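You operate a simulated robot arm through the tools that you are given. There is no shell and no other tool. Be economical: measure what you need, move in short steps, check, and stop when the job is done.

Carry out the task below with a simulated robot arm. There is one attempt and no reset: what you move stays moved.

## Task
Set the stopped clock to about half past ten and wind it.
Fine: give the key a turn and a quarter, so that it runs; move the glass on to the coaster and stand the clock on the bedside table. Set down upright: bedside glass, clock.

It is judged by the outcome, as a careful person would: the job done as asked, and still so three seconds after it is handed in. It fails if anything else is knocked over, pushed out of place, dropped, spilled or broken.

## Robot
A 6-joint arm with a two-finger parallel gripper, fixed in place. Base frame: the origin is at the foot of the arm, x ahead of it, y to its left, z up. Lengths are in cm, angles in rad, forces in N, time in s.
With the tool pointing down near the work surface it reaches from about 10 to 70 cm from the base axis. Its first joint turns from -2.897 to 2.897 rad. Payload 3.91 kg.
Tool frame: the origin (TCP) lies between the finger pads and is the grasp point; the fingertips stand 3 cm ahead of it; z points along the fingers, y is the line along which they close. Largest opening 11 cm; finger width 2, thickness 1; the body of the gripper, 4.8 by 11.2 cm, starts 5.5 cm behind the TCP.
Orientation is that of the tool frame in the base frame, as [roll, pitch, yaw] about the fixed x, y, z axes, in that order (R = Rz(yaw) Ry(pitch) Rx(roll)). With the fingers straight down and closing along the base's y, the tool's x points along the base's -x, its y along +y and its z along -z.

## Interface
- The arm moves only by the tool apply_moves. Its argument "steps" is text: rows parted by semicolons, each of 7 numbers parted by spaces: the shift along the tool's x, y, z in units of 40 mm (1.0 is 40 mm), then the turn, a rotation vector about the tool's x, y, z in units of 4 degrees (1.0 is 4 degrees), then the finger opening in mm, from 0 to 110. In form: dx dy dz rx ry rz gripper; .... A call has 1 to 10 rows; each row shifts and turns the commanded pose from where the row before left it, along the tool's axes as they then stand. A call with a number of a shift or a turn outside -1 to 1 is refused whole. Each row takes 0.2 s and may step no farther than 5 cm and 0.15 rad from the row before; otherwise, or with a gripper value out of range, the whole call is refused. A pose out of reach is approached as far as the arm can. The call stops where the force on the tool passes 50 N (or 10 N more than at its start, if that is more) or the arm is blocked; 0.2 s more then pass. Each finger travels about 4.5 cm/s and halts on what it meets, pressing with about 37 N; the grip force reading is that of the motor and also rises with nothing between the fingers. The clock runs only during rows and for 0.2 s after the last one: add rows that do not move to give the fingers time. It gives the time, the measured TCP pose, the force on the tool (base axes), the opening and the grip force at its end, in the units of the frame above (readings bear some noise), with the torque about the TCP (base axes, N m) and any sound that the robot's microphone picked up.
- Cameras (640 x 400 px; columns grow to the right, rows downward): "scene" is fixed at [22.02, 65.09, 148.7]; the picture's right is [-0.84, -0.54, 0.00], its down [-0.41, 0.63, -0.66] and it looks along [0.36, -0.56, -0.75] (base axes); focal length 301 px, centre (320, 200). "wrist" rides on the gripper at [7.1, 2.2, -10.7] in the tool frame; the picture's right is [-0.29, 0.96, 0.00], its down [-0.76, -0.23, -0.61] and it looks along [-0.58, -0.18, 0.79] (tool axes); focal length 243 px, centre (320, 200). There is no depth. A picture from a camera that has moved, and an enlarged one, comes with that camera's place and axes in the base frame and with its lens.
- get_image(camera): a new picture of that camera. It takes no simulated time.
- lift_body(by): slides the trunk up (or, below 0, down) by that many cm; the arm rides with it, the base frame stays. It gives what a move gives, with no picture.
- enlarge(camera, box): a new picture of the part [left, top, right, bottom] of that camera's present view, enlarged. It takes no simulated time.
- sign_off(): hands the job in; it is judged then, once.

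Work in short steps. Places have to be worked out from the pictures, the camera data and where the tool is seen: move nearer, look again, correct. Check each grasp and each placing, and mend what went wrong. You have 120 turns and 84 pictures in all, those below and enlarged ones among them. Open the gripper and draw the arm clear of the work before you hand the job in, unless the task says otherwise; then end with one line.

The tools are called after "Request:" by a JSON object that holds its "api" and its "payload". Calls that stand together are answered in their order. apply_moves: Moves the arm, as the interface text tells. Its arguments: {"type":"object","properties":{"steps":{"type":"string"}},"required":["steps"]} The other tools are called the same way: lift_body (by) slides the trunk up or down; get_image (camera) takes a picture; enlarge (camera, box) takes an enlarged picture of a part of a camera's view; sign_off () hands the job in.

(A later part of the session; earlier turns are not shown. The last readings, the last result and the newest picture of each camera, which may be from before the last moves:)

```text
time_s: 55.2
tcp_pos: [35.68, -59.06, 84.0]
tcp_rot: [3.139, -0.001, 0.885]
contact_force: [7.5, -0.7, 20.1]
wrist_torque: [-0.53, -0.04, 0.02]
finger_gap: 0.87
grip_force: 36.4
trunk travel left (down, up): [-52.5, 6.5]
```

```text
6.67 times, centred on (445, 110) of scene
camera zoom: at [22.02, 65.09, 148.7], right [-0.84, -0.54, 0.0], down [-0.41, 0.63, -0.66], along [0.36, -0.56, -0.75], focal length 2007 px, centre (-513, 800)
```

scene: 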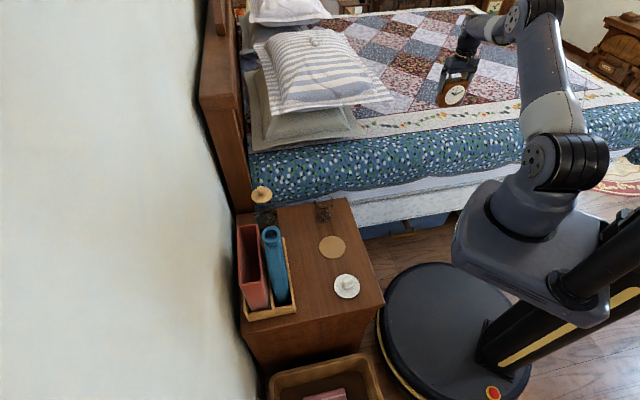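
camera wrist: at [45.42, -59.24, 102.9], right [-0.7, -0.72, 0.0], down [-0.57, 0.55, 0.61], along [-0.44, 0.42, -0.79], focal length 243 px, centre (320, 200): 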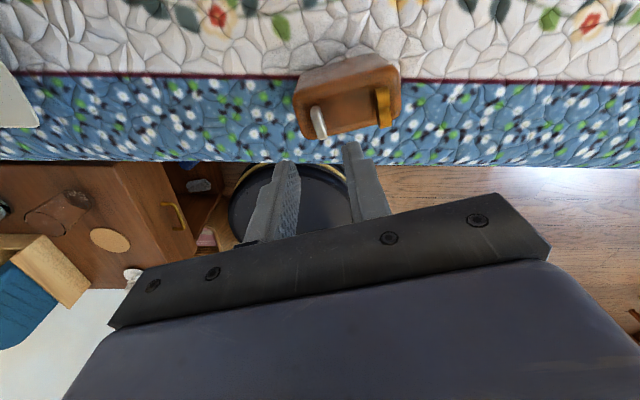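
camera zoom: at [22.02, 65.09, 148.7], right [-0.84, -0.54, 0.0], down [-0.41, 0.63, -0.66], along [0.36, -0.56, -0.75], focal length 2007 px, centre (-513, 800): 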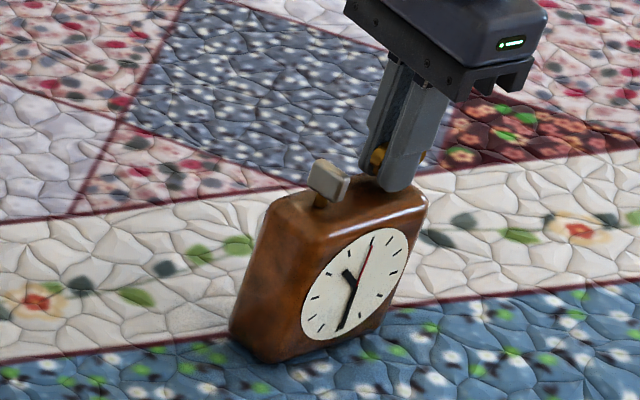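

The clock stays nearly fixed while the key turns. I continue.

Request:
{"api": "apply_moves", "payload": {"steps": "0 0 0.02 0 0 1 0;0 0 0 0 0 1 0;0 0 0 0 0 1 0;0 0 0 0 0 1 0;0 0 0 0 0 1 0;0 0 0 0 0 1 0;0 0 0 0 0 1 0;0 0 0 0 0 1 0;0 0 0 0 0 1 0;0 0 0 0 0 1 0"}}

Request:
{"api": "apply_moves", "payload": {"steps": "0 0 0 0 0 1 0;0 0 0 0 0 1 0;0 0 0 0 0 1 0;0 0 0 0 0 1 0;0 0 0 0 0 1 0;0 0 0 0 0 1 0;0 0 0 0 0 1 0;0 0 0 0 0 1 0;0 0 0 0 0 1 0;0 0 0 0 0 1 0"}}

Request:
{"api": "apply_moves", "payload": {"steps": "0 0 0 0 0 1 0;0 0 0 0 0 1 0;0 0 0 0 0 1 0;0 0 0 0 0 0 0"}}

Request:
{"api": "enlarge", "payload": {"camera": "scene", "box": [410, 80, 480, 140]}}

```text
time_s: 57.4
tcp_pos: [35.74, -59.14, 84.0]
tcp_rot: [3.138, 0.001, 0.187]
contact_force: [-3.2, -13.0, 21.5]
wrist_torque: [-0.36, 0.26, 0.04]
finger_gap: 0.82
grip_force: 37.4
trunk travel left (down, up): [-52.5, 6.5]
```

```text
time_s: 59.6
tcp_pos: [35.61, -59.1, 83.86]
tcp_rot: [-3.141, -0.002, -0.512]
contact_force: [-2.6, -12.9, 19.8]
wrist_torque: [-0.11, 0.22, 0.09]
finger_gap: 0.83
grip_force: 37.3
trunk travel left (down, up): [-52.5, 6.5]
```

```text
time_s: 60.6
tcp_pos: [35.58, -58.99, 83.9]
tcp_rot: [3.142, -0.003, -0.718]
contact_force: [-4.0, -12.6, 21.6]
wrist_torque: [0.11, 0.4, 0.03]
finger_gap: 0.85
grip_force: 37.2
trunk travel left (down, up): [-52.5, 6.5]
```

```text
6.67 times, centred on (445, 110) of scene
camera zoom: at [22.02, 65.09, 148.7], right [-0.84, -0.54, 0.0], down [-0.41, 0.63, -0.66], along [0.36, -0.56, -0.75], focal length 2007 px, centre (-513, 800)
```

zoom: 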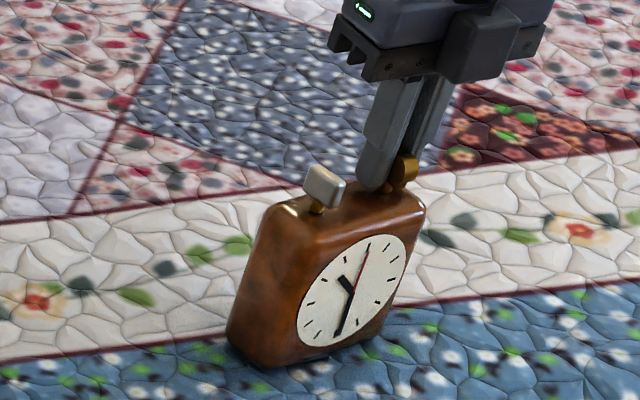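

Now at yaw −41°. I ease, release, rise and wind the wrist back 180°.

Request:
{"api": "apply_moves", "payload": {"steps": "0 0 -0.1 0 0 0 0;0 0 0 0 0 0 40;0 0 0 0 0 0 40;0 0 0 0 0 0 40;0 0 -0.6 0 0 0 40;0 0 -0.6 0 0 0 40;0 0 0 0 0 -1 40;0 0 0 0 0 -1 40;0 0 0 0 0 -1 40;0 0 0 0 0 -1 40"}}

Request:
{"api": "apply_moves", "payload": {"steps": "0 0 0 0 0 -1 40;0 0 0 0 0 -1 40;0 0 0 0 0 -1 40;0 0 0 0 0 -1 40;0 0 0 0 0 -1 40;0 0 0 0 0 -1 40;0 0 0 0 0 -1 40;0 0 0 0 0 -1 40;0 0 0 0 0 -1 40;0 0 0 0 0 -1 40"}}

Request:
{"api": "apply_moves", "payload": {"steps": "0 0 0 0 0 -1 40;0 0 0 0 0 -1 40;0 0 0 0 0 -1 40;0 0 0 0 0 -1 40;0 0 0 0 0 -1 40;0 0 0 0 0 -1 40;0 0 0 0 0 -1 40;0 0 0 0 0 -1 40;0 0 0 0 0 -1 40;0 0 0 0 0 -1 40"}}

Request:
{"api": "apply_moves", "payload": {"steps": "0 0 0 0 0 -1 40;0 0 0 0 0 -1 40;0 0 0 0 0 -1 40;0 0 0 0 0 -1 40;0 0 0 0 0 -1 40;0 0 0 0 0 -1 40;0 0 0 0 0 -1 40;0 0 0 0 0 -1 40;0 0 0 0 0 -1 40;0 0 0 0 0 -1 40"}}

Request:
{"api": "apply_moves", "payload": {"steps": "0 0 0 0 0 -1 40;0 0 0 0 0 -1 40;0 0 0 0 0 -1 40;0 0 0 0 0 -1 40;0 0 0 0 0 -1 40;0 0 0 0 0 -1 40;0 0 0 0 0 -1 40;0 0 0 0 0 -1 40;0 0 0 0 0 -1 40;0 0 0 0 0 -1 40"}}

Request:
{"api": "enlarge", "payload": {"camera": "wrist", "box": [220, 20, 440, 200]}}

```text
time_s: 62.8
tcp_pos: [35.8, -59.0, 89.01]
tcp_rot: [-3.141, 0.0, -0.439]
contact_force: [-0.4, 0.0, 0.3]
wrist_torque: [-0.01, 0.01, 0.04]
finger_gap: 4.02
grip_force: 0.1
trunk travel left (down, up): [-52.5, 6.5]
```

```text
time_s: 65.0
tcp_pos: [35.75, -58.97, 89.03]
tcp_rot: [-3.142, 0.001, 0.259]
contact_force: [0.2, -0.5, -0.5]
wrist_torque: [0.0, 0.0, -0.02]
finger_gap: 4.02
grip_force: 0.2
trunk travel left (down, up): [-52.5, 6.5]
```

```text
time_s: 67.2
tcp_pos: [35.95, -58.89, 89.01]
tcp_rot: [-3.141, 0.001, 0.958]
contact_force: [0.3, -0.6, -0.3]
wrist_torque: [0.01, 0.02, 0.0]
finger_gap: 4.0
grip_force: 0.0
trunk travel left (down, up): [-52.5, 6.5]
```

```text
time_s: 69.4
tcp_pos: [35.86, -58.89, 89.05]
tcp_rot: [3.141, 0.0, 1.656]
contact_force: [-0.9, 0.0, -0.6]
wrist_torque: [0.0, -0.01, 0.0]
finger_gap: 3.99
grip_force: 0.1
trunk travel left (down, up): [-52.5, 6.5]
```

```text
time_s: 71.6
tcp_pos: [35.77, -58.88, 88.97]
tcp_rot: [-3.141, 0.0, 2.354]
contact_force: [-0.2, -0.1, 0.2]
wrist_torque: [0.04, 0.03, 0.02]
finger_gap: 4.0
grip_force: 0.1
trunk travel left (down, up): [-52.5, 6.5]
```

```text
2.22 times, centred on (330, 110) of wrist
camera zoom: at [32.27, -52.29, 99.74], right [0.88, 0.47, 0.0], down [0.37, -0.7, 0.61], along [0.29, -0.54, -0.79], focal length 539 px, centre (298, 400)
```

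zoom: 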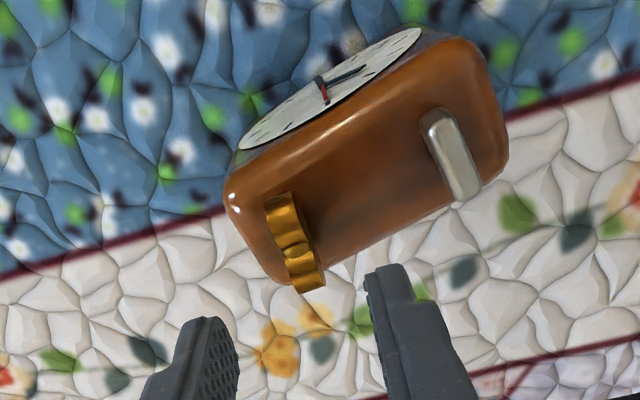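

Measured relative to the clock, ≈196° are wound so far. The key is now at (35.3,-58.0), offset ≈1 cm from my TCP; I correct, descend and grip.

Request:
{"api": "apply_moves", "payload": {"steps": "0.25 0.07 0 0 0 0 40;0 0 0.5 0 0 0 40;0 0 0.5 0 0 0 40;0 0 0.18 0 0 0 40;0 0 0 0 0 0 20;0 0 0 0 0 0 0;0 0 0 0 0 0 0;0 0 0 0 0 0 0"}}

Request:
{"api": "enlarge", "payload": {"camera": "wrist", "box": [220, 20, 440, 200]}}

```text
time_s: 73.4
tcp_pos: [35.25, -58.03, 84.29]
tcp_rot: [-3.142, 0.001, 2.352]
contact_force: [-1.2, -2.1, -1.4]
wrist_torque: [-0.14, 0.03, -0.03]
finger_gap: 0.84
grip_force: 37.0
trunk travel left (down, up): [-52.5, 6.5]
```

```text
2.22 times, centred on (330, 110) of wrist
camera zoom: at [31.75, -51.39, 95.01], right [0.88, 0.47, 0.0], down [0.37, -0.7, 0.61], along [0.28, -0.54, -0.79], focal length 539 px, centre (298, 400)
```

zoom: 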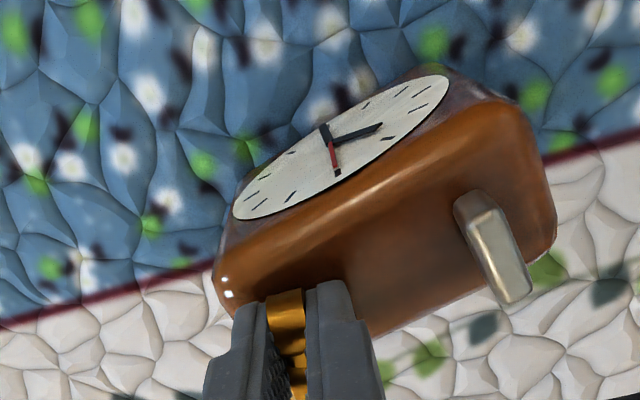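

Gripped well. I press slightly more and wind 180° clockwise.

Request:
{"api": "apply_moves", "payload": {"steps": "0 0 0.06 0 0 0 0;0 0 0.06 0 0 0 0;0 0 0 0 0 1 0;0 0 0 0 0 1 0;0 0 0 0 0 1 0;0 0 0 0 0 1 0;0 0 0 0 0 1 0;0 0 0 0 0 1 0;0 0 0 0 0 1 0;0 0 0 0 0 1 0"}}

Request:
{"api": "apply_moves", "payload": {"steps": "0 0 0 0 0 1 0;0 0 0 0 0 1 0;0 0 0 0 0 1 0;0 0 0 0 0 1 0;0 0 0 0 0 1 0;0 0 0 0 0 1 0;0 0 0 0 0 1 0;0 0 0 0 0 1 0;0 0 0 0 0 1 0;0 0 0 0 0 1 0"}}

Request:
{"api": "apply_moves", "payload": {"steps": "0 0 0 0 0 1 0;0 0 0 0 0 1 0;0 0 0 0 0 1 0;0 0 0 0 0 1 0;0 0 0 0 0 1 0;0 0 0 0 0 1 0;0 0 0 0 0 1 0;0 0 0 0 0 1 0;0 0 0 0 0 1 0;0 0 0 0 0 1 0"}}

Request:
{"api": "apply_moves", "payload": {"steps": "0 0 0 0 0 1 0;0 0 0 0 0 1 0;0 0 0 0 0 1 0;0 0 0 0 0 1 0;0 0 0 0 0 1 0;0 0 0 0 0 1 0;0 0 0 0 0 1 0;0 0 0 0 0 1 0;0 0 0 0 0 1 0;0 0 0 0 0 1 0"}}

Request:
{"api": "apply_moves", "payload": {"steps": "0 0 0 0 0 1 0;0 0 0 0 0 1 0;0 0 0 0 0 1 0;0 0 0 0 0 1 0;0 0 0 0 0 1 0;0 0 0 0 0 1 0;0 0 0 0 0 0 0"}}

Request:
{"api": "enlarge", "payload": {"camera": "scene", "box": [410, 80, 480, 140]}}

```text
time_s: 75.6
tcp_pos: [35.43, -57.95, 83.93]
tcp_rot: [3.141, 0.004, 1.794]
contact_force: [9.5, -0.3, 25.7]
wrist_torque: [-0.36, -0.3, 0.05]
finger_gap: 0.85
grip_force: 37.4
trunk travel left (down, up): [-52.5, 6.5]
```

```text
time_s: 77.8
tcp_pos: [35.41, -58.1, 83.96]
tcp_rot: [3.14, 0.001, 1.098]
contact_force: [14.4, 3.2, 24.7]
wrist_torque: [-0.01, -0.86, 0.04]
finger_gap: 0.85
grip_force: 37.4
trunk travel left (down, up): [-52.5, 6.5]
```

```text
time_s: 80.0
tcp_pos: [35.18, -58.13, 83.86]
tcp_rot: [3.14, 0.002, 0.397]
contact_force: [4.4, -8.5, 18.4]
wrist_torque: [-0.43, -0.4, 0.0]
finger_gap: 0.84
grip_force: 36.9
trunk travel left (down, up): [-52.5, 6.5]
```

```text
time_s: 82.2
tcp_pos: [35.27, -58.12, 83.72]
tcp_rot: [3.141, -0.002, -0.301]
contact_force: [-3.5, -7.9, 13.1]
wrist_torque: [-0.16, 0.32, 0.02]
finger_gap: 0.85
grip_force: 37.1
trunk travel left (down, up): [-52.5, 6.5]
```

```text
time_s: 83.8
tcp_pos: [35.14, -58.07, 83.78]
tcp_rot: [-3.14, -0.002, -0.72]
contact_force: [-3.7, -8.3, 12.9]
wrist_torque: [-0.03, 0.14, 0.0]
finger_gap: 0.83
grip_force: 37.0
trunk travel left (down, up): [-52.5, 6.5]
```

```text
6.67 times, centred on (445, 110) of scene
camera zoom: at [22.02, 65.09, 148.7], right [-0.84, -0.54, 0.0], down [-0.41, 0.63, -0.66], along [0.36, -0.56, -0.75], focal length 2007 px, centre (-513, 800)
```

zoom: 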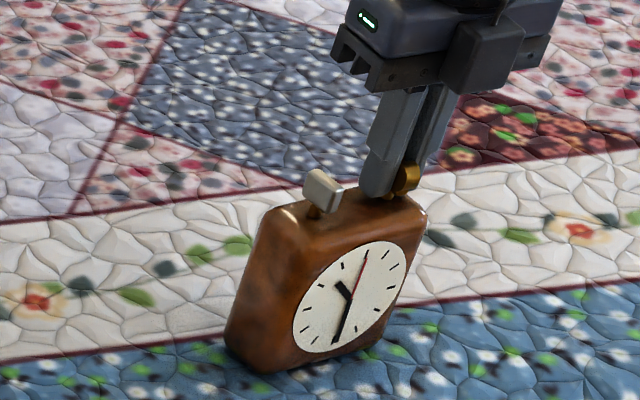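

About 372° wound. I release, rise and go back 180° for the last part.

Request:
{"api": "apply_moves", "payload": {"steps": "0 0 -0.06 0 0 0 0;0 0 0 0 0 0 40;0 0 0 0 0 0 40;0 0 0 0 0 0 40;0 0 -0.6 0 0 0 40;0 0 -0.6 0 0 0 40;0 0 0 0 0 -1 40;0 0 0 0 0 -1 40;0 0 0 0 0 -1 40;0 0 0 0 0 -1 40"}}

Request:
{"api": "apply_moves", "payload": {"steps": "0 0 0 0 0 -1 40;0 0 0 0 0 -1 40;0 0 0 0 0 -1 40;0 0 0 0 0 -1 40;0 0 0 0 0 -1 40;0 0 0 0 0 -1 40;0 0 0 0 0 -1 40;0 0 0 0 0 -1 40;0 0 0 0 0 -1 40;0 0 0 0 0 -1 40"}}

Request:
{"api": "apply_moves", "payload": {"steps": "0 0 0 0 0 -1 40;0 0 0 0 0 -1 40;0 0 0 0 0 -1 40;0 0 0 0 0 -1 40;0 0 0 0 0 -1 40;0 0 0 0 0 -1 40;0 0 0 0 0 -1 40;0 0 0 0 0 -1 40;0 0 0 0 0 -1 40;0 0 0 0 0 -1 40"}}

Request:
{"api": "apply_moves", "payload": {"steps": "0 0 0 0 0 -1 40;0 0 0 0 0 -1 40;0 0 0 0 0 -1 40;0 0 0 0 0 -1 40;0 0 0 0 0 -1 40;0 0 0 0 0 -1 40;0 0 0 0 0 -1 40;0 0 0 0 0 -1 40;0 0 0 0 0 -1 40;0 0 0 0 0 -1 40"}}

Request:
{"api": "apply_moves", "payload": {"steps": "0 0 0 0 0 -1 40;0 0 0 0 0 -1 40;0 0 0 0 0 -1 40;0 0 0 0 0 -1 40;0 0 0 0 0 -1 40;0 0 0 0 0 -1 40;0 0 0 0 0 -1 40;0 0 0 0 0 -1 40;0 0 0 0 0 -1 40;0 0 0 0 0 -1 40"}}

Request:
{"api": "enlarge", "payload": {"camera": "wrist", "box": [220, 20, 440, 200]}}

```text
time_s: 86.0
tcp_pos: [35.21, -58.01, 88.83]
tcp_rot: [-3.141, -0.002, -0.439]
contact_force: [-0.3, -0.7, 0.5]
wrist_torque: [0.0, 0.03, -0.01]
finger_gap: 4.0
grip_force: 0.1
trunk travel left (down, up): [-52.5, 6.5]
```

```text
time_s: 88.2
tcp_pos: [35.2, -57.9, 88.93]
tcp_rot: [-3.141, 0.001, 0.26]
contact_force: [-0.1, 0.0, 0.1]
wrist_torque: [0.02, 0.0, 0.0]
finger_gap: 4.0
grip_force: 0.0
trunk travel left (down, up): [-52.5, 6.5]
```

```text
time_s: 90.4
tcp_pos: [35.28, -58.03, 88.83]
tcp_rot: [-3.141, 0.0, 0.959]
contact_force: [0.1, 0.4, 0.0]
wrist_torque: [0.01, 0.04, 0.01]
finger_gap: 4.01
grip_force: 0.1
trunk travel left (down, up): [-52.5, 6.5]
```

```text
time_s: 92.6
tcp_pos: [35.46, -58.1, 88.92]
tcp_rot: [-3.142, 0.0, 1.657]
contact_force: [0.1, 0.7, -0.8]
wrist_torque: [0.0, 0.03, 0.02]
finger_gap: 4.02
grip_force: 0.0
trunk travel left (down, up): [-52.5, 6.5]
```

```text
time_s: 94.8
tcp_pos: [35.24, -58.21, 88.94]
tcp_rot: [3.141, 0.0, 2.354]
contact_force: [-0.2, 0.7, 0.2]
wrist_torque: [0.01, 0.06, 0.01]
finger_gap: 4.0
grip_force: 0.1
trunk travel left (down, up): [-52.5, 6.5]
```

```text
2.22 times, centred on (330, 110) of wrist
camera zoom: at [31.76, -51.39, 99.59], right [0.88, 0.47, 0.0], down [0.37, -0.7, 0.61], along [0.29, -0.54, -0.79], focal length 539 px, centre (298, 400)
```

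zoom: 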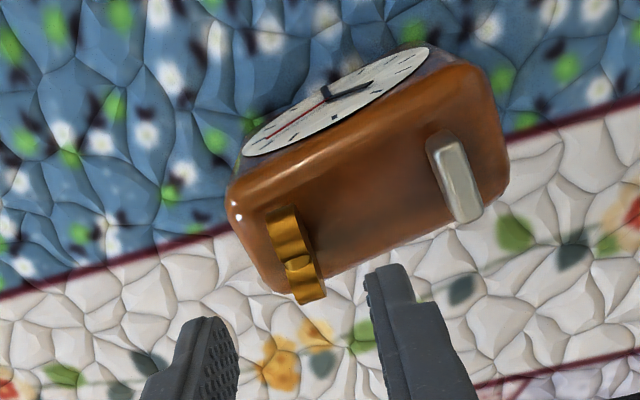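

The second hand has moved — the clock is running; ≈371° wound, 79° to go. I realign and grip once more.

Request:
{"api": "apply_moves", "payload": {"steps": "0.17 0.075 0 0 0 0 40;0 0 0.5 0 0 0 40;0 0 0.5 0 0 0 40;0 0 0.16 0 0 0 40;0 0 0 0 0 0 20;0 0 0 0 0 0 0;0 0 0 0 0 0 0;0 0 0 0 0 0 0"}}

Request:
{"api": "apply_moves", "payload": {"steps": "0 0 0.06 0 0 0 0;0 0 0.06 0 0 0 0;0 0 0 0 0 1 0;0 0 0 0 0 1 0;0 0 0 0 0 1 0;0 0 0 0 0 1 0;0 0 0 0 0 1 0;0 0 0 0 0 1 0;0 0 0 0 0 1 0;0 0 0 0 0 1 0"}}

Request:
{"api": "apply_moves", "payload": {"steps": "0 0 0 0 0 1 0;0 0 0 0 0 1 0;0 0 0 0 0 1 0;0 0 0 0 0 1 0;0 0 0 0 0 1 0;0 0 0 0 0 1 0;0 0 0 0 0 1 0;0 0 0 0 0 1 0;0 0 0 0 0 1 0;0 0 0 0 0 1 0"}}

Request:
{"api": "apply_moves", "payload": {"steps": "0 0 0 0 0 1 0;0 0 0 0 0 1 0;0 0 0 0 0 1 0;0 0 0 0 0 0 0"}}

Request:
{"api": "enlarge", "payload": {"camera": "scene", "box": [410, 80, 480, 140]}}

```text
time_s: 96.6
tcp_pos: [34.97, -57.33, 84.16]
tcp_rot: [-3.141, 0.001, 2.354]
contact_force: [-2.5, -1.8, 0.5]
wrist_torque: [-0.08, 0.04, 0.0]
finger_gap: 0.83
grip_force: 36.3
trunk travel left (down, up): [-52.5, 6.5]
```

```text
time_s: 98.8
tcp_pos: [35.22, -57.32, 84.04]
tcp_rot: [3.14, 0.003, 1.793]
contact_force: [11.6, 2.0, 25.9]
wrist_torque: [-0.19, -0.42, 0.06]
finger_gap: 0.83
grip_force: 37.1
trunk travel left (down, up): [-52.5, 6.5]
```

```text
time_s: 101.0
tcp_pos: [35.02, -57.32, 83.88]
tcp_rot: [3.14, 0.001, 1.096]
contact_force: [13.6, 1.8, 23.9]
wrist_torque: [-0.1, -0.82, 0.08]
finger_gap: 0.86
grip_force: 36.8
trunk travel left (down, up): [-52.5, 6.5]
```

```text
time_s: 102.0
tcp_pos: [35.0, -57.26, 83.99]
tcp_rot: [3.141, 0.001, 0.887]
contact_force: [13.2, -0.6, 22.4]
wrist_torque: [-0.26, -0.83, 0.01]
finger_gap: 0.84
grip_force: 37.0
trunk travel left (down, up): [-52.5, 6.5]
```

```text
6.67 times, centred on (445, 110) of scene
camera zoom: at [22.02, 65.09, 148.7], right [-0.84, -0.54, 0.0], down [-0.41, 0.63, -0.66], along [0.36, -0.56, -0.75], focal length 2007 px, centre (-513, 800)
```

zoom: 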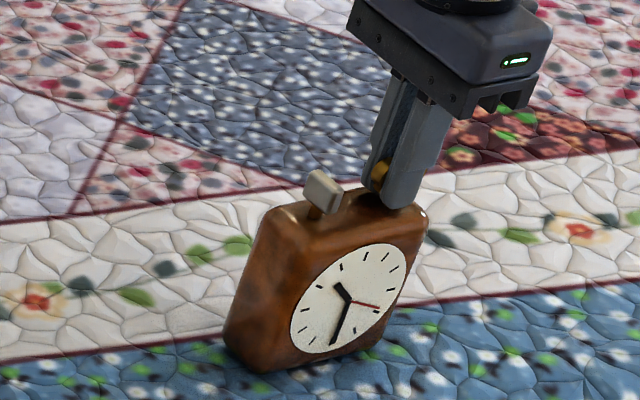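

Running, second hand advancing. I release, rise well clear and turn to yaw ≈141° to take the clock by its sides.

Request:
{"api": "apply_moves", "payload": {"steps": "0 0 -0.1 0 0 0 0;0 0 0 0 0 0 40;0 0 0 0 0 0 40;0 0 0 0 0 0 40;0 0 -0.7 0 0 0 40;0 0 -0.7 0 0 0 40;0 0 0 0 0 -1 60;0 0 0 0 0 -1 80;0 0 0 0 0 -1 110;0 0 0 0 0 -1 110"}}

Request:
{"api": "apply_moves", "payload": {"steps": "0 0 0 0 0 -1 110;0 0 0 0 0 -1 110;0 0 0 0 0 -1 110;0 0 0 0 0 -1 110;0 0 0 0 0 -1 110;0 0 0 0 0 -1 110;0 0 0 0 0 -1 110;0 0 0 0 0 -1 110;0 0 0 0 0 -1 110;0 0 0 0 0 -1 110"}}

Request:
{"api": "apply_moves", "payload": {"steps": "0 0 0 0 0 -1 110;0 0 0 0 0 -1 110;0 0 0 0 0 -1 110;0 0 0 0 0 -1 110;0 0 0 0 0 -1 110;0 0 0 0 0 -1 110;0 0 0 0 0 -1 110;0 0 0 0 0 -1 110;0 0 0 0 0 0 110"}}

Request:
{"api": "enlarge", "payload": {"camera": "wrist", "box": [220, 20, 440, 200]}}

```text
time_s: 104.2
tcp_pos: [35.02, -57.41, 89.78]
tcp_rot: [-3.141, 0.001, 1.168]
contact_force: [0.5, 0.9, 0.5]
wrist_torque: [-0.01, 0.02, 0.01]
finger_gap: 11.01
grip_force: 0.1
trunk travel left (down, up): [-52.5, 6.5]
```

```text
time_s: 106.4
tcp_pos: [35.11, -57.31, 89.77]
tcp_rot: [-3.141, 0.0, 1.867]
contact_force: [-0.7, 0.1, 0.8]
wrist_torque: [-0.04, 0.02, 0.01]
finger_gap: 11.01
grip_force: 0.1
trunk travel left (down, up): [-52.5, 6.5]
```

```text
time_s: 108.4
tcp_pos: [35.07, -57.31, 89.76]
tcp_rot: [-3.141, 0.001, 2.425]
contact_force: [-0.8, 0.3, 0.0]
wrist_torque: [0.0, 0.03, 0.02]
finger_gap: 11.0
grip_force: 0.0
trunk travel left (down, up): [-52.5, 6.5]
```

```text
2.22 times, centred on (330, 110) of wrist
camera zoom: at [31.08, -50.95, 100.46], right [0.85, 0.53, 0.0], down [0.42, -0.67, 0.61], along [0.32, -0.52, -0.79], focal length 539 px, centre (298, 400)
```

zoom: 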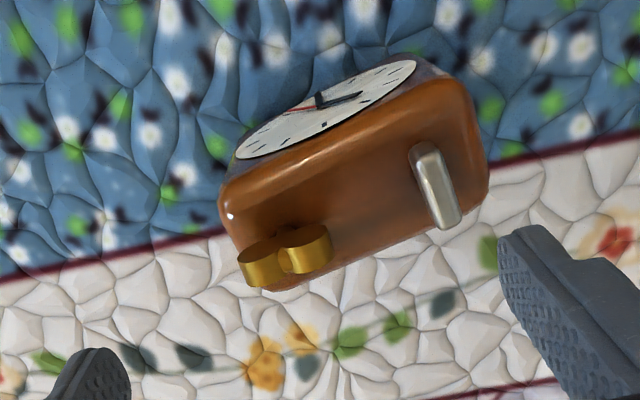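

Winding totals ≈453° relative to the clock — a turn and a quarter. Clock centre ≈(35.9,-55.15), wide axis ≈56°; I align and go part way down.

Request:
{"api": "apply_moves", "payload": {"steps": "0.2 0.54 0 0 0 0 110;0 0 0.2 0 0 -1 110;0 0 0.4 0 0 -0.75 110;0 0 0.2 0 0 0 110;0 0 0 0 0 0 110"}}

Request:
{"api": "get_image", "payload": {"camera": "wrist"}}

Request:
{"api": "enlarge", "payload": {"camera": "scene", "box": [410, 70, 490, 140]}}

```text
time_s: 109.6
tcp_pos: [35.87, -55.14, 86.4]
tcp_rot: [3.141, 0.001, 2.543]
contact_force: [-0.5, 0.3, 0.7]
wrist_torque: [0.0, 0.01, -0.06]
finger_gap: 11.02
grip_force: 0.1
trunk travel left (down, up): [-52.5, 6.5]
```

```text
40 pictures are left
camera wrist: at [31.13, -49.31, 97.24], right [0.78, 0.63, 0.0], down [0.5, -0.62, 0.61], along [0.38, -0.47, -0.79], focal length 243 px, centre (320, 200)
```

wrist: 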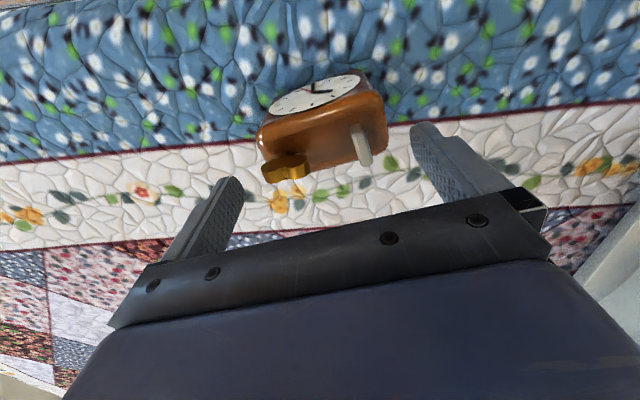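

```text
5.71 times, centred on (450, 105) of scene
camera zoom: at [22.02, 65.09, 148.7], right [-0.84, -0.54, 0.0], down [-0.41, 0.63, -0.66], along [0.36, -0.56, -0.75], focal length 1720 px, centre (-423, 743)
```

zoom: 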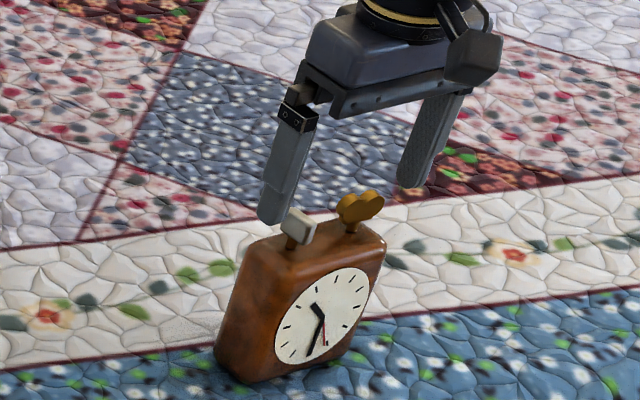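

Alignment matches the first successful pick. I descend and close.

Request:
{"api": "apply_moves", "payload": {"steps": "0 0 0.5 0 0 0 110;0 0 0.5 0 0 0 110;0 0 0.5 0 0 0 110;0 0 0.38 0 0 0 110;0 0 0 0 0 0 110"}}

Request:
{"api": "apply_moves", "payload": {"steps": "0 0 0 0 0 0 90;0 0 0 0 0 0 70;0 0 0 0 0 0 70;0 0 0 0 0 0 70"}}

Request:
{"api": "apply_moves", "payload": {"steps": "0 0 -0.3 0 0 0 70;0 0 -0.5 0 0 0 70;0 0 -0.8 0 0 0 70;0 0 -0.8 0 0 0 70;0 0 -0.8 0 0 0 70"}}

Request:
{"api": "get_image", "payload": {"camera": "scene"}}

```text
time_s: 110.8
tcp_pos: [35.8, -55.26, 79.03]
tcp_rot: [3.141, -0.001, 2.543]
contact_force: [0.5, -0.2, 0.3]
wrist_torque: [0.0, 0.02, 0.02]
finger_gap: 10.98
grip_force: 0.0
trunk travel left (down, up): [-52.5, 6.5]
```

```text
time_s: 111.8
tcp_pos: [35.91, -55.25, 79.01]
tcp_rot: [-3.141, 0.0, 2.543]
contact_force: [0.4, 2.5, 0.2]
wrist_torque: [0.18, -0.31, 0.07]
finger_gap: 10.0
grip_force: 37.4
trunk travel left (down, up): [-52.5, 6.5]
```

```text
time_s: 113.0
tcp_pos: [35.86, -55.22, 91.84]
tcp_rot: [-3.141, -0.003, 2.546]
contact_force: [-0.4, 0.0, -5.2]
wrist_torque: [0.01, 0.03, 0.03]
finger_gap: 9.95
grip_force: 37.4
trunk travel left (down, up): [-52.5, 6.5]
```

```text
38 pictures are left
```

scene: 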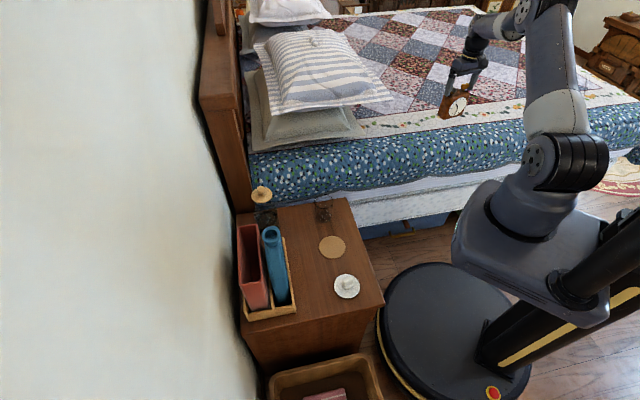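

The clock is securely lifted. I carry it toward the table at this height, rotating so its width will lie along the table's depth, and will look before the organiser.

Request:
{"api": "apply_moves", "payload": {"steps": "0.412 0.884 0 0 0 -1 70;0.349 0.91 0 0 0 -1 70;0.285 0.932 0 0 0 -1 70;0.219 0.95 0 0 0 -1 70;0.153 0.963 0 0 0 -1 70;0.085 0.971 0 0 0 -1 70;0.017 0.975 0 0 0 -1 70;-0.051 0.974 0 0 0 -1 70;-0.119 0.968 0 0 0 -1 70;-0.186 0.957 0 0 0 -1 70"}}

Request:
{"api": "apply_moves", "payload": {"steps": "-0.252 0.942 0 0 0 -1 70;-0.317 0.922 0 0 0 -1 70;-0.381 0.897 0 0 0 -1 70;-0.443 0.869 0 0 0 -1 70;0 0 0 0 0 -1 70;0 0 0 0 0 -1 70;0 0 0 0 0 -1 70;0 0 0 0 0 -1 70;0 0 0 0 0 -1 70;0 0 0 0 0 -0.8 70"}}

Request:
{"api": "get_image", "payload": {"camera": "scene"}}

Request:
{"api": "get_image", "payload": {"camera": "wrist"}}

```text
time_s: 115.2
tcp_pos: [42.15, -16.59, 91.63]
tcp_rot: [-3.14, -0.002, -3.037]
contact_force: [0.0, 0.0, -5.7]
wrist_torque: [0.03, 0.06, -0.01]
finger_gap: 9.96
grip_force: 36.8
trunk travel left (down, up): [-52.5, 6.5]
```

```text
time_s: 117.4
tcp_pos: [44.63, -1.29, 91.7]
tcp_rot: [-3.142, 0.001, -2.355]
contact_force: [-0.3, 0.2, -6.4]
wrist_torque: [0.01, 0.02, 0.0]
finger_gap: 9.98
grip_force: 36.8
trunk travel left (down, up): [-52.5, 6.5]
```

```text
37 pictures are left
```

scene: 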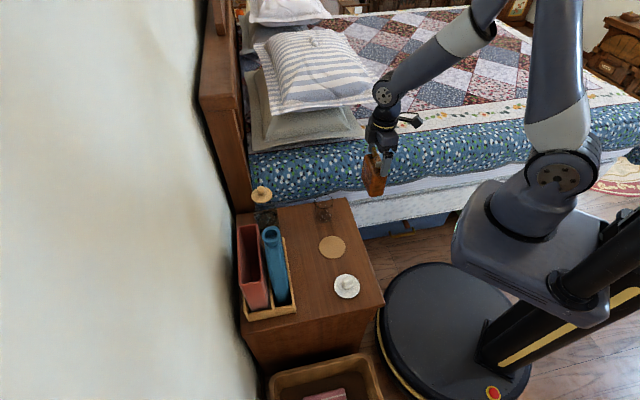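

```text
36 pictures are left
camera wrist: at [37.96, -4.72, 102.54], right [-0.47, 0.88, 0.0], down [0.7, 0.38, 0.61], along [0.54, 0.29, -0.79], focal length 243 px, centre (320, 200)
```

wrist: 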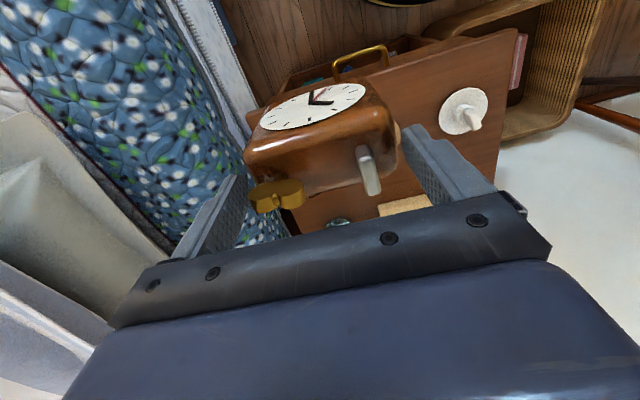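

Holding well. I move over the free patch between dish and organiser, target (49.1,27.9), still high.

Request:
{"api": "apply_moves", "payload": {"steps": "-0.744 0.547 0 0 0 0 70;-0.744 0.547 0 0 0 0 70;-0.744 0.547 0 0 0 0 70;-0.744 0.547 0 0 0 0 70;-0.744 0.547 0 0 0 0 70;-0.744 0.547 0 0 0 0 70;-0.744 0.547 0 0 0 0 70;-0.744 0.547 0 0 0 0 70;0 0 0 0 0 0 70"}}

Request:
{"api": "enlarge", "payload": {"camera": "scene", "box": [230, 140, 410, 320]}}

Request:
{"api": "get_image", "payload": {"camera": "wrist"}}

```text
time_s: 119.4
tcp_pos: [48.95, 28.08, 91.68]
tcp_rot: [3.141, -0.002, -2.356]
contact_force: [0.0, 0.3, -6.0]
wrist_torque: [0.02, -0.01, -0.01]
finger_gap: 9.96
grip_force: 37.2
trunk travel left (down, up): [-52.5, 6.5]
```

```text
2.22 times, centred on (320, 230) of scene
camera zoom: at [22.02, 65.09, 148.7], right [-0.84, -0.54, 0.0], down [-0.41, 0.63, -0.66], along [0.36, -0.56, -0.75], focal length 669 px, centre (320, 133)
```

zoom: 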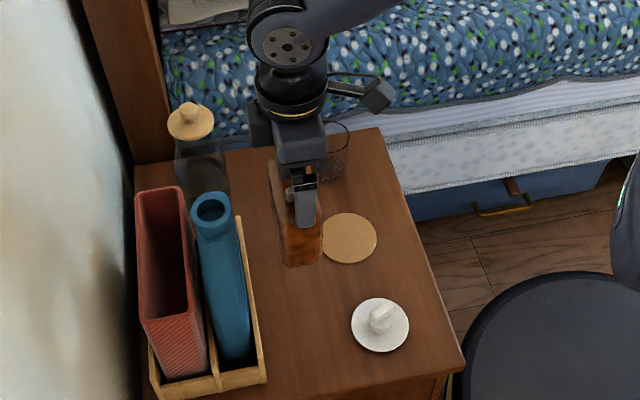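

```text
34 pictures are left
camera wrist: at [42.41, 24.7, 102.46], right [-0.47, 0.88, 0.0], down [0.7, 0.38, 0.61], along [0.54, 0.29, -0.79], focal length 243 px, centre (320, 200)
```

wrist: 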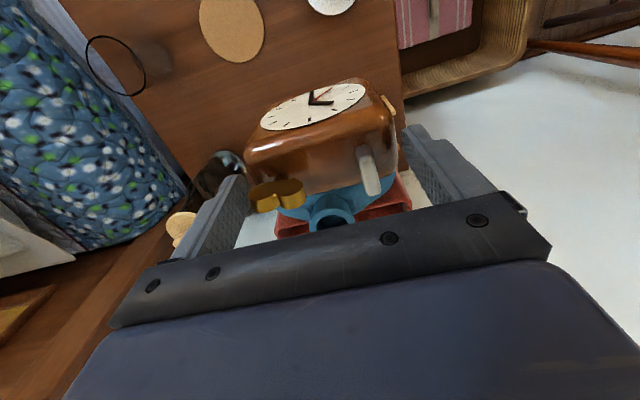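

Clear on all sides; bottle top (z≈84, s≈64) leaves ~4 cm. I shift 0.6 cm away from it and descend to z≈72, then check.

Request:
{"api": "apply_moves", "payload": {"steps": "0.15 0 0.5 0 0 0 70;0 0 0.7 0 0 0 70;0 0 0.7 0 0 0 70;0 0 0.7 0 0 0 70;0 0 0.7 0 0 0 70;0 0 0.7 0 0 0 70;0 0 0.7 0 0 0 70;0 0 0.2 0 0 0 70;0 0 0 0 0 0 70"}}

Request:
{"api": "enlarge", "payload": {"camera": "scene", "box": [230, 140, 410, 320]}}

```text
time_s: 121.4
tcp_pos: [48.62, 27.58, 72.16]
tcp_rot: [3.141, 0.001, -2.358]
contact_force: [-0.2, 0.6, -5.7]
wrist_torque: [-0.03, -0.01, -0.03]
finger_gap: 9.97
grip_force: 36.9
trunk travel left (down, up): [-52.5, 6.5]
```

```text
2.22 times, centred on (320, 230) of scene
camera zoom: at [22.02, 65.09, 148.7], right [-0.84, -0.54, 0.0], down [-0.41, 0.63, -0.66], along [0.36, -0.56, -0.75], focal length 669 px, centre (320, 133)
```

zoom: 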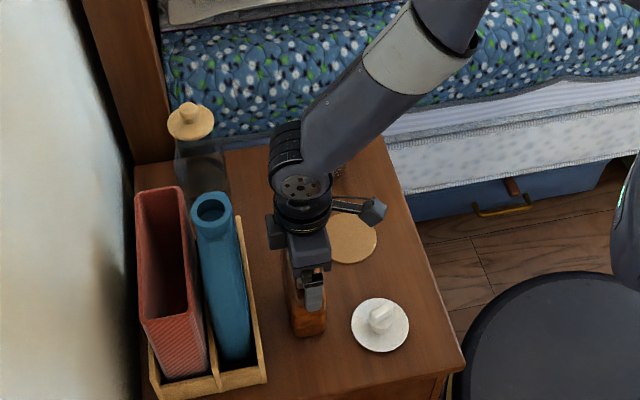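

Good placement. I lower slowly until contact.

Request:
{"api": "apply_moves", "payload": {"steps": "0 0 0.3 0 0 0 70;0 0 0.3 0 0 0 70;0 0 0.15 0 0 0 70;0 0 0.1 0 0 0 70;0 0 0.07 0 0 0 70;0 0 0 0 0 0 70"}}

```text
time_s: 122.6
tcp_pos: [48.73, 27.61, 69.02]
tcp_rot: [-3.14, 0.004, -2.358]
contact_force: [-8.8, -4.9, 26.7]
wrist_torque: [-0.87, -0.16, -0.31]
finger_gap: 9.97
grip_force: 37.3
trunk travel left (down, up): [-52.5, 6.5]
stopped in row 6: the force on the tool passed its limit at 53 N (the readings are from after the stop); the commanded pose is now the measured one
```

Contact reached around TCP z≈69.2. I ease up to relieve the force.

Request:
{"api": "apply_moves", "payload": {"steps": "0 0 -0.06 0 0 0 70;0 0 0 0 0 0 70"}}

```text
time_s: 123.2
tcp_pos: [48.63, 27.54, 69.01]
tcp_rot: [-3.14, 0.004, -2.355]
contact_force: [-6.5, -1.4, 11.9]
wrist_torque: [-0.46, -0.18, -0.2]
finger_gap: 9.96
grip_force: 37.4
trunk travel left (down, up): [-52.5, 6.5]
```

Request:
{"api": "apply_moves", "payload": {"steps": "0 0 -0.04 0 0 0 70;0 0 0 0 0 0 70"}}

Request:
{"api": "enlarge", "payload": {"camera": "scene", "box": [280, 210, 350, 270]}}

```text
time_s: 123.8
tcp_pos: [48.88, 27.63, 69.11]
tcp_rot: [-3.14, 0.005, -2.357]
contact_force: [0.9, -0.8, -4.7]
wrist_torque: [-0.04, 0.03, 0.0]
finger_gap: 9.98
grip_force: 37.1
trunk travel left (down, up): [-52.5, 6.5]
```

```text
6.67 times, centred on (315, 240) of scene
camera zoom: at [22.02, 65.09, 148.7], right [-0.84, -0.54, 0.0], down [-0.41, 0.63, -0.66], along [0.36, -0.56, -0.75], focal length 2007 px, centre (353, -67)
```

zoom: 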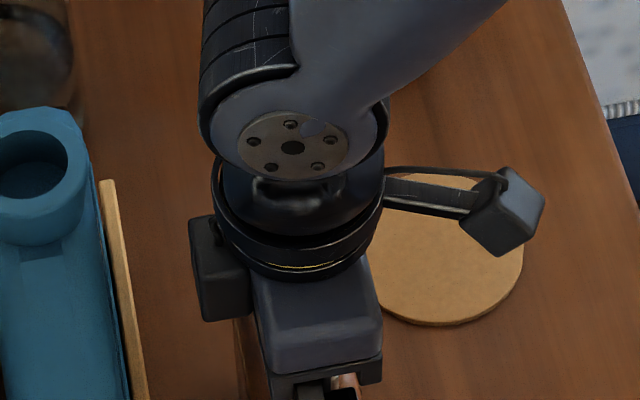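

Just off contact; I lower a hair, then open and let it settle.

Request:
{"api": "apply_moves", "payload": {"steps": "0 0 0.02 0 0 0 70;0 0 0 0 0 0 70;0 0 0 0 0 0 110;0 0 0 0 0 0 110;0 0 0 0 0 0 110"}}

Request:
{"api": "apply_moves", "payload": {"steps": "0 0 -0.5 0 0 0 110;0 0 -0.7 0 0 0 110;0 0 -0.7 0 0 0 110;0 0 -0.7 0 0 0 110;0 0 -0.7 0 0 0 110;0 0 -0.7 0 0 0 110;0 0 -0.7 0 0 0 110;0 0 0 0 0 0 110"}}

Request:
{"api": "get_image", "payload": {"camera": "wrist"}}

Request:
{"api": "enlarge", "payload": {"camera": "scene", "box": [230, 170, 390, 310]}}

```text
time_s: 125.0
tcp_pos: [48.74, 27.56, 69.11]
tcp_rot: [-3.139, 0.004, -2.357]
contact_force: [0.5, -0.9, -0.3]
wrist_torque: [0.01, 0.01, -0.01]
finger_gap: 11.0
grip_force: 0.1
trunk travel left (down, up): [-52.5, 6.5]
```

```text
time_s: 126.8
tcp_pos: [48.64, 27.56, 87.9]
tcp_rot: [-3.139, 0.004, -2.356]
contact_force: [-0.6, 0.0, -0.6]
wrist_torque: [0.0, 0.0, 0.0]
finger_gap: 10.98
grip_force: 0.1
trunk travel left (down, up): [-52.5, 6.5]
```

```text
31 pictures are left
camera wrist: at [42.03, 24.15, 98.64], right [-0.47, 0.88, 0.0], down [0.7, 0.37, 0.61], along [0.54, 0.29, -0.79], focal length 243 px, centre (320, 200)
```

wrist: 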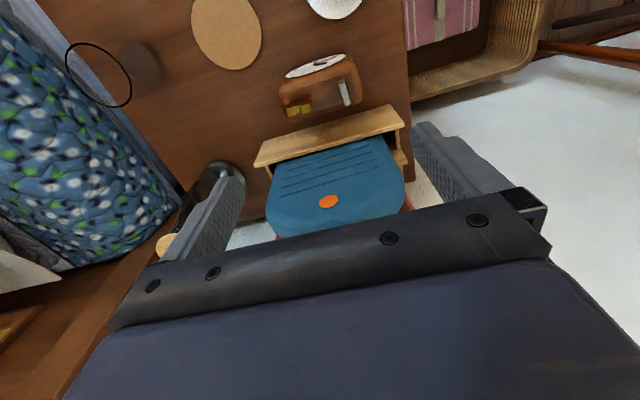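

```text
2.86 times, centred on (310, 240) of scene
camera zoom: at [22.02, 65.09, 148.7], right [-0.84, -0.54, 0.0], down [-0.41, 0.63, -0.66], along [0.36, -0.56, -0.75], focal length 860 px, centre (349, 86)
```

zoom: 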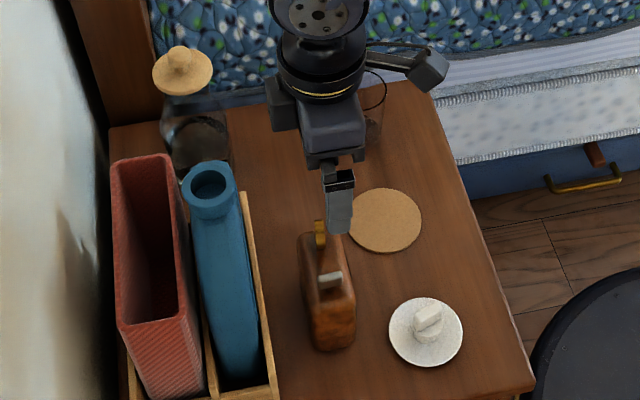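

The clock stands upright on the table and the surroundings are undisturbed. Next the glass at ≈(59.2,4.7): I move above it and turn to yaw 135°.

Request:
{"api": "apply_moves", "payload": {"steps": "0.31 -0.845 0 0 0 0 110;0.31 -0.845 0 0 0 0 110;0.31 -0.845 0 0 0 0 110;0.31 -0.845 0 0 0 0 110;0.31 -0.845 0 0 0 0 110;0.31 -0.845 0 0 0 1 110;0.25 -0.867 0 0 0 1 110;0 0 0 0 0 1 110;0 0 0 0 0 1 110;0 0 0 0 0 1 110"}}

Request:
{"api": "apply_moves", "payload": {"steps": "0 0 0 0 0 1 110;0 0 0 0 0 1 110;0 0 0 0 0 1 110;0 0 0 0 0 1 110;0 0 0 0 0 1 110;0 0 0 0 0 1 110;0 0 0 0 0 1 110;0 0 0 0 0 1 110;0 0 0 0 0 1 110;0 0 0 0 0 1 110"}}

Request:
{"api": "apply_moves", "payload": {"steps": "0 0 0 0 0 1 110;0 0 0 0 0 1 110;0 0 0 0 0 1 110;0 0 0 0 0 1 110;0 0 0 0 0 1 110;0 0 0 0 0 1 110;0 0 0 0 0 1 110;0 0 0 0 0 0.5 110;0 0 0 0 0 0 110"}}

Request:
{"api": "get_image", "payload": {"camera": "wrist"}}

Request:
{"api": "enlarge", "payload": {"camera": "scene", "box": [270, 180, 390, 280]}}

```text
time_s: 129.0
tcp_pos: [59.21, 4.66, 87.77]
tcp_rot: [3.141, 0.004, -2.705]
contact_force: [0.1, -0.8, -0.2]
wrist_torque: [-0.03, 0.01, -0.02]
finger_gap: 10.98
grip_force: 0.0
trunk travel left (down, up): [-52.5, 6.5]
```

```text
time_s: 131.2
tcp_pos: [59.26, 4.68, 87.89]
tcp_rot: [3.139, 0.003, 2.876]
contact_force: [0.4, -0.5, -0.3]
wrist_torque: [0.03, 0.0, 0.04]
finger_gap: 11.01
grip_force: 0.0
trunk travel left (down, up): [-52.5, 6.5]
```

```text
time_s: 133.2
tcp_pos: [59.2, 4.6, 87.78]
tcp_rot: [3.138, 0.002, 2.356]
contact_force: [0.0, 0.2, 0.4]
wrist_torque: [0.02, 0.02, -0.03]
finger_gap: 11.01
grip_force: 0.1
trunk travel left (down, up): [-52.5, 6.5]
```

```text
29 pictures are left
camera wrist: at [55.69, 11.38, 98.62], right [0.88, 0.47, 0.0], down [0.37, -0.7, 0.61], along [0.29, -0.53, -0.79], focal length 243 px, centre (320, 200)
```

wrist: 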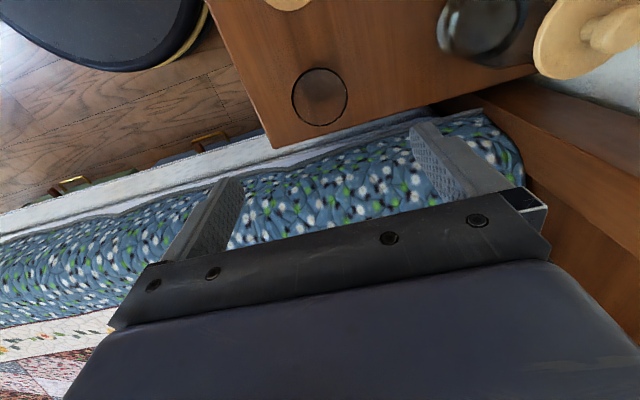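

```text
4.00 times, centred on (330, 230) of scene
camera zoom: at [22.02, 65.09, 148.7], right [-0.84, -0.54, 0.0], down [-0.41, 0.63, -0.66], along [0.36, -0.56, -0.75], focal length 1204 px, centre (280, 80)
```

zoom: 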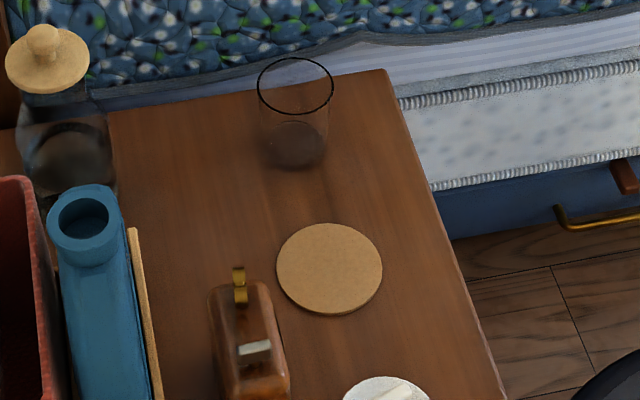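

Glass axis ≈(59.5,4.2), rim z≈67, ≈7 cm across the rim. I align and descend to z≈70 first, then check.

Request:
{"api": "apply_moves", "payload": {"steps": "-0.12 -0.02 0.6 0 0 0 110;0 0 0.7 0 0 0 110;0 0 0.7 0 0 0 110;0 0 0.7 0 0 0 110;0 0 0.7 0 0 0 110;0 0 0.5 0 0 0 110;0 0 0.3 0 0 0 110;0 0 0 0 0 0 110"}}

Request:
{"api": "get_image", "payload": {"camera": "wrist"}}

Request:
{"api": "enlarge", "payload": {"camera": "scene", "box": [270, 160, 390, 260]}}

```text
time_s: 135.0
tcp_pos: [59.56, 4.38, 71.12]
tcp_rot: [3.139, 0.0, 2.356]
contact_force: [0.1, 0.0, 0.7]
wrist_torque: [0.02, -0.01, 0.02]
finger_gap: 10.99
grip_force: 0.0
trunk travel left (down, up): [-52.5, 6.5]
```

```text
27 pictures are left
camera wrist: at [56.08, 11.01, 81.84], right [0.88, 0.47, 0.0], down [0.37, -0.7, 0.61], along [0.29, -0.53, -0.79], focal length 243 px, centre (320, 200)
```

wrist: 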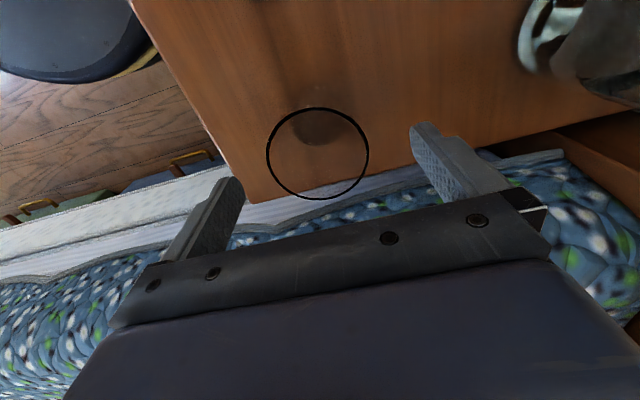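

```text
4.00 times, centred on (330, 210) of scene
camera zoom: at [22.02, 65.09, 148.7], right [-0.84, -0.54, 0.0], down [-0.41, 0.63, -0.66], along [0.36, -0.56, -0.75], focal length 1204 px, centre (280, 160)
```

zoom: 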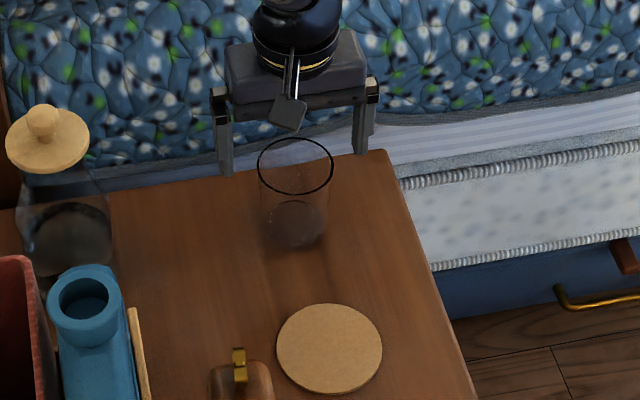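

Centred on the rim. I descend to z≈63.5 and narrow the fingers gently.

Request:
{"api": "apply_moves", "payload": {"steps": "-0.05 0 0.5 0 0 0 110;0 0 0.5 0 0 0 110;0 0 0.5 0 0 0 110;0 0 0.4 0 0 0 110;0 0 0 0 0 0 90;0 0 0 0 0 0 75;0 0 0 0 0 0 75"}}

Request:
{"api": "apply_moves", "payload": {"steps": "0 0 0 0 0 0 68;0 0 0 0 0 0 64;0 0 0 0 0 0 60;0 0 0 0 0 0 60"}}

```text
time_s: 136.6
tcp_pos: [59.75, 4.21, 63.48]
tcp_rot: [3.139, 0.002, 2.356]
contact_force: [-0.1, 0.7, -0.2]
wrist_torque: [0.01, 0.0, 0.04]
finger_gap: 7.52
grip_force: 0.0
trunk travel left (down, up): [-52.5, 6.5]
```

```text
time_s: 137.6
tcp_pos: [59.87, 4.29, 63.3]
tcp_rot: [3.136, 0.002, 2.358]
contact_force: [-0.2, -0.8, -0.1]
wrist_torque: [0.03, -0.01, 0.0]
finger_gap: 6.91
grip_force: 37.1
trunk travel left (down, up): [-52.5, 6.5]
```

The glass is gripped at 6.9 cm. I lift 5 cm and look.

Request:
{"api": "apply_moves", "payload": {"steps": "0 0 -0.15 0 0 0 60;0 0 -0.3 0 0 0 60;0 0 -0.4 0 0 0 60;0 0 -0.4 0 0 0 60;0 0 0 0 0 0 60"}}

Request:
{"api": "enlarge", "payload": {"camera": "scene", "box": [270, 160, 390, 260]}}

Request:
{"api": "get_image", "payload": {"camera": "wrist"}}

```text
time_s: 138.8
tcp_pos: [59.83, 4.21, 68.51]
tcp_rot: [3.138, 0.001, 2.357]
contact_force: [-0.4, -0.3, -3.1]
wrist_torque: [0.01, 0.03, 0.02]
finger_gap: 6.94
grip_force: 37.2
trunk travel left (down, up): [-52.5, 6.5]
```

```text
4.00 times, centred on (330, 210) of scene
camera zoom: at [22.02, 65.09, 148.7], right [-0.84, -0.54, 0.0], down [-0.41, 0.63, -0.66], along [0.36, -0.56, -0.75], focal length 1204 px, centre (280, 160)
```

zoom: 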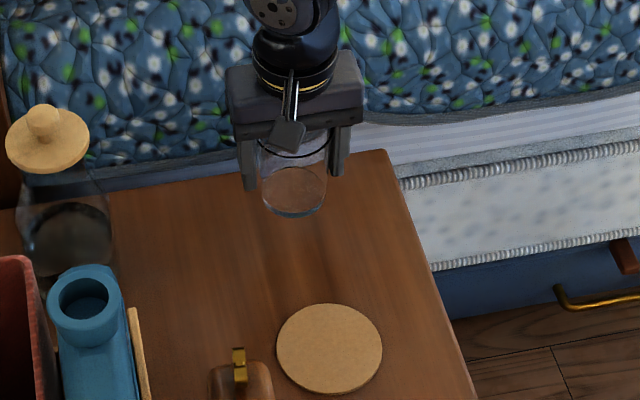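

```text
24 pictures are left
camera wrist: at [56.22, 10.87, 79.24], right [0.88, 0.47, 0.0], down [0.37, -0.7, 0.61], along [0.29, -0.53, -0.79], focal length 243 px, centre (320, 200)
```

wrist: 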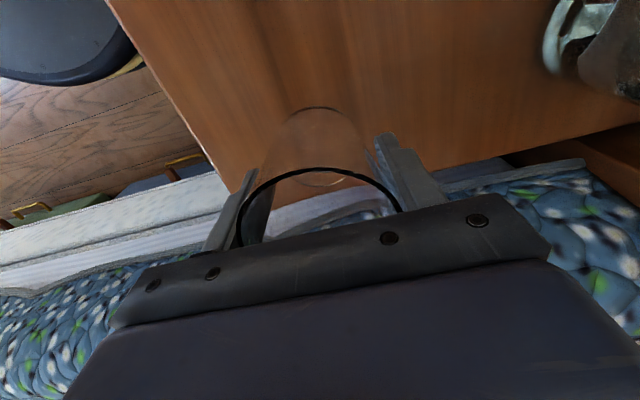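

Glass lifted level and intact. The coaster centre is ≈(49.9,14.1), i.e. 13.7 cm along my tool x; I carry it over gently.

Request:
{"api": "apply_moves", "payload": {"steps": "0.2 0 0 0 0 0 60;0.4 0 0 0 0 0 60;0.4 0 0 0 0 0 60;0.4 0 0 0 0 0 60;0.4 0 0 0 0 0 60;0.4 0 0 0 0 0 60;0.4 0 0 0 0 0 60;0.4 0 0 0 0 0 60;0.3 0 0 0 0 0 60;0.13 0 0 0 0 0 60"}}

Request:
{"api": "enlarge", "payload": {"camera": "scene", "box": [270, 180, 390, 280]}}

Request:
{"api": "get_image", "payload": {"camera": "wrist"}}

```text
time_s: 141.0
tcp_pos: [50.17, 13.98, 68.57]
tcp_rot: [3.138, 0.002, 2.357]
contact_force: [0.4, 0.1, -2.4]
wrist_torque: [-0.01, 0.02, 0.01]
finger_gap: 6.93
grip_force: 37.0
trunk travel left (down, up): [-52.5, 6.5]
```

```text
4.00 times, centred on (330, 230) of scene
camera zoom: at [22.02, 65.09, 148.7], right [-0.84, -0.54, 0.0], down [-0.41, 0.63, -0.66], along [0.36, -0.56, -0.75], focal length 1204 px, centre (280, 80)
```

zoom: 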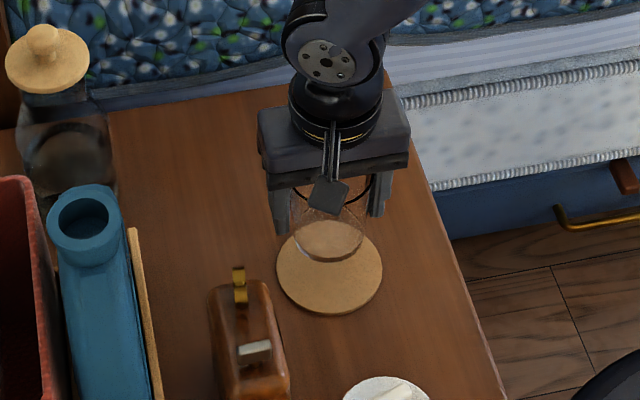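

```text
22 pictures are left
camera wrist: at [46.54, 20.59, 79.28], right [0.88, 0.47, 0.0], down [0.37, -0.7, 0.61], along [0.29, -0.53, -0.79], focal length 243 px, centre (320, 200)
```

wrist: 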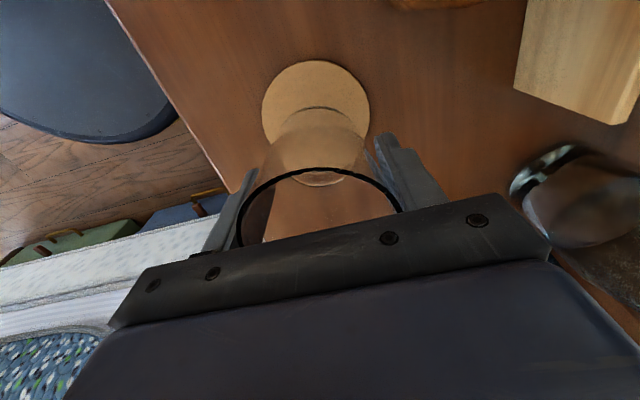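

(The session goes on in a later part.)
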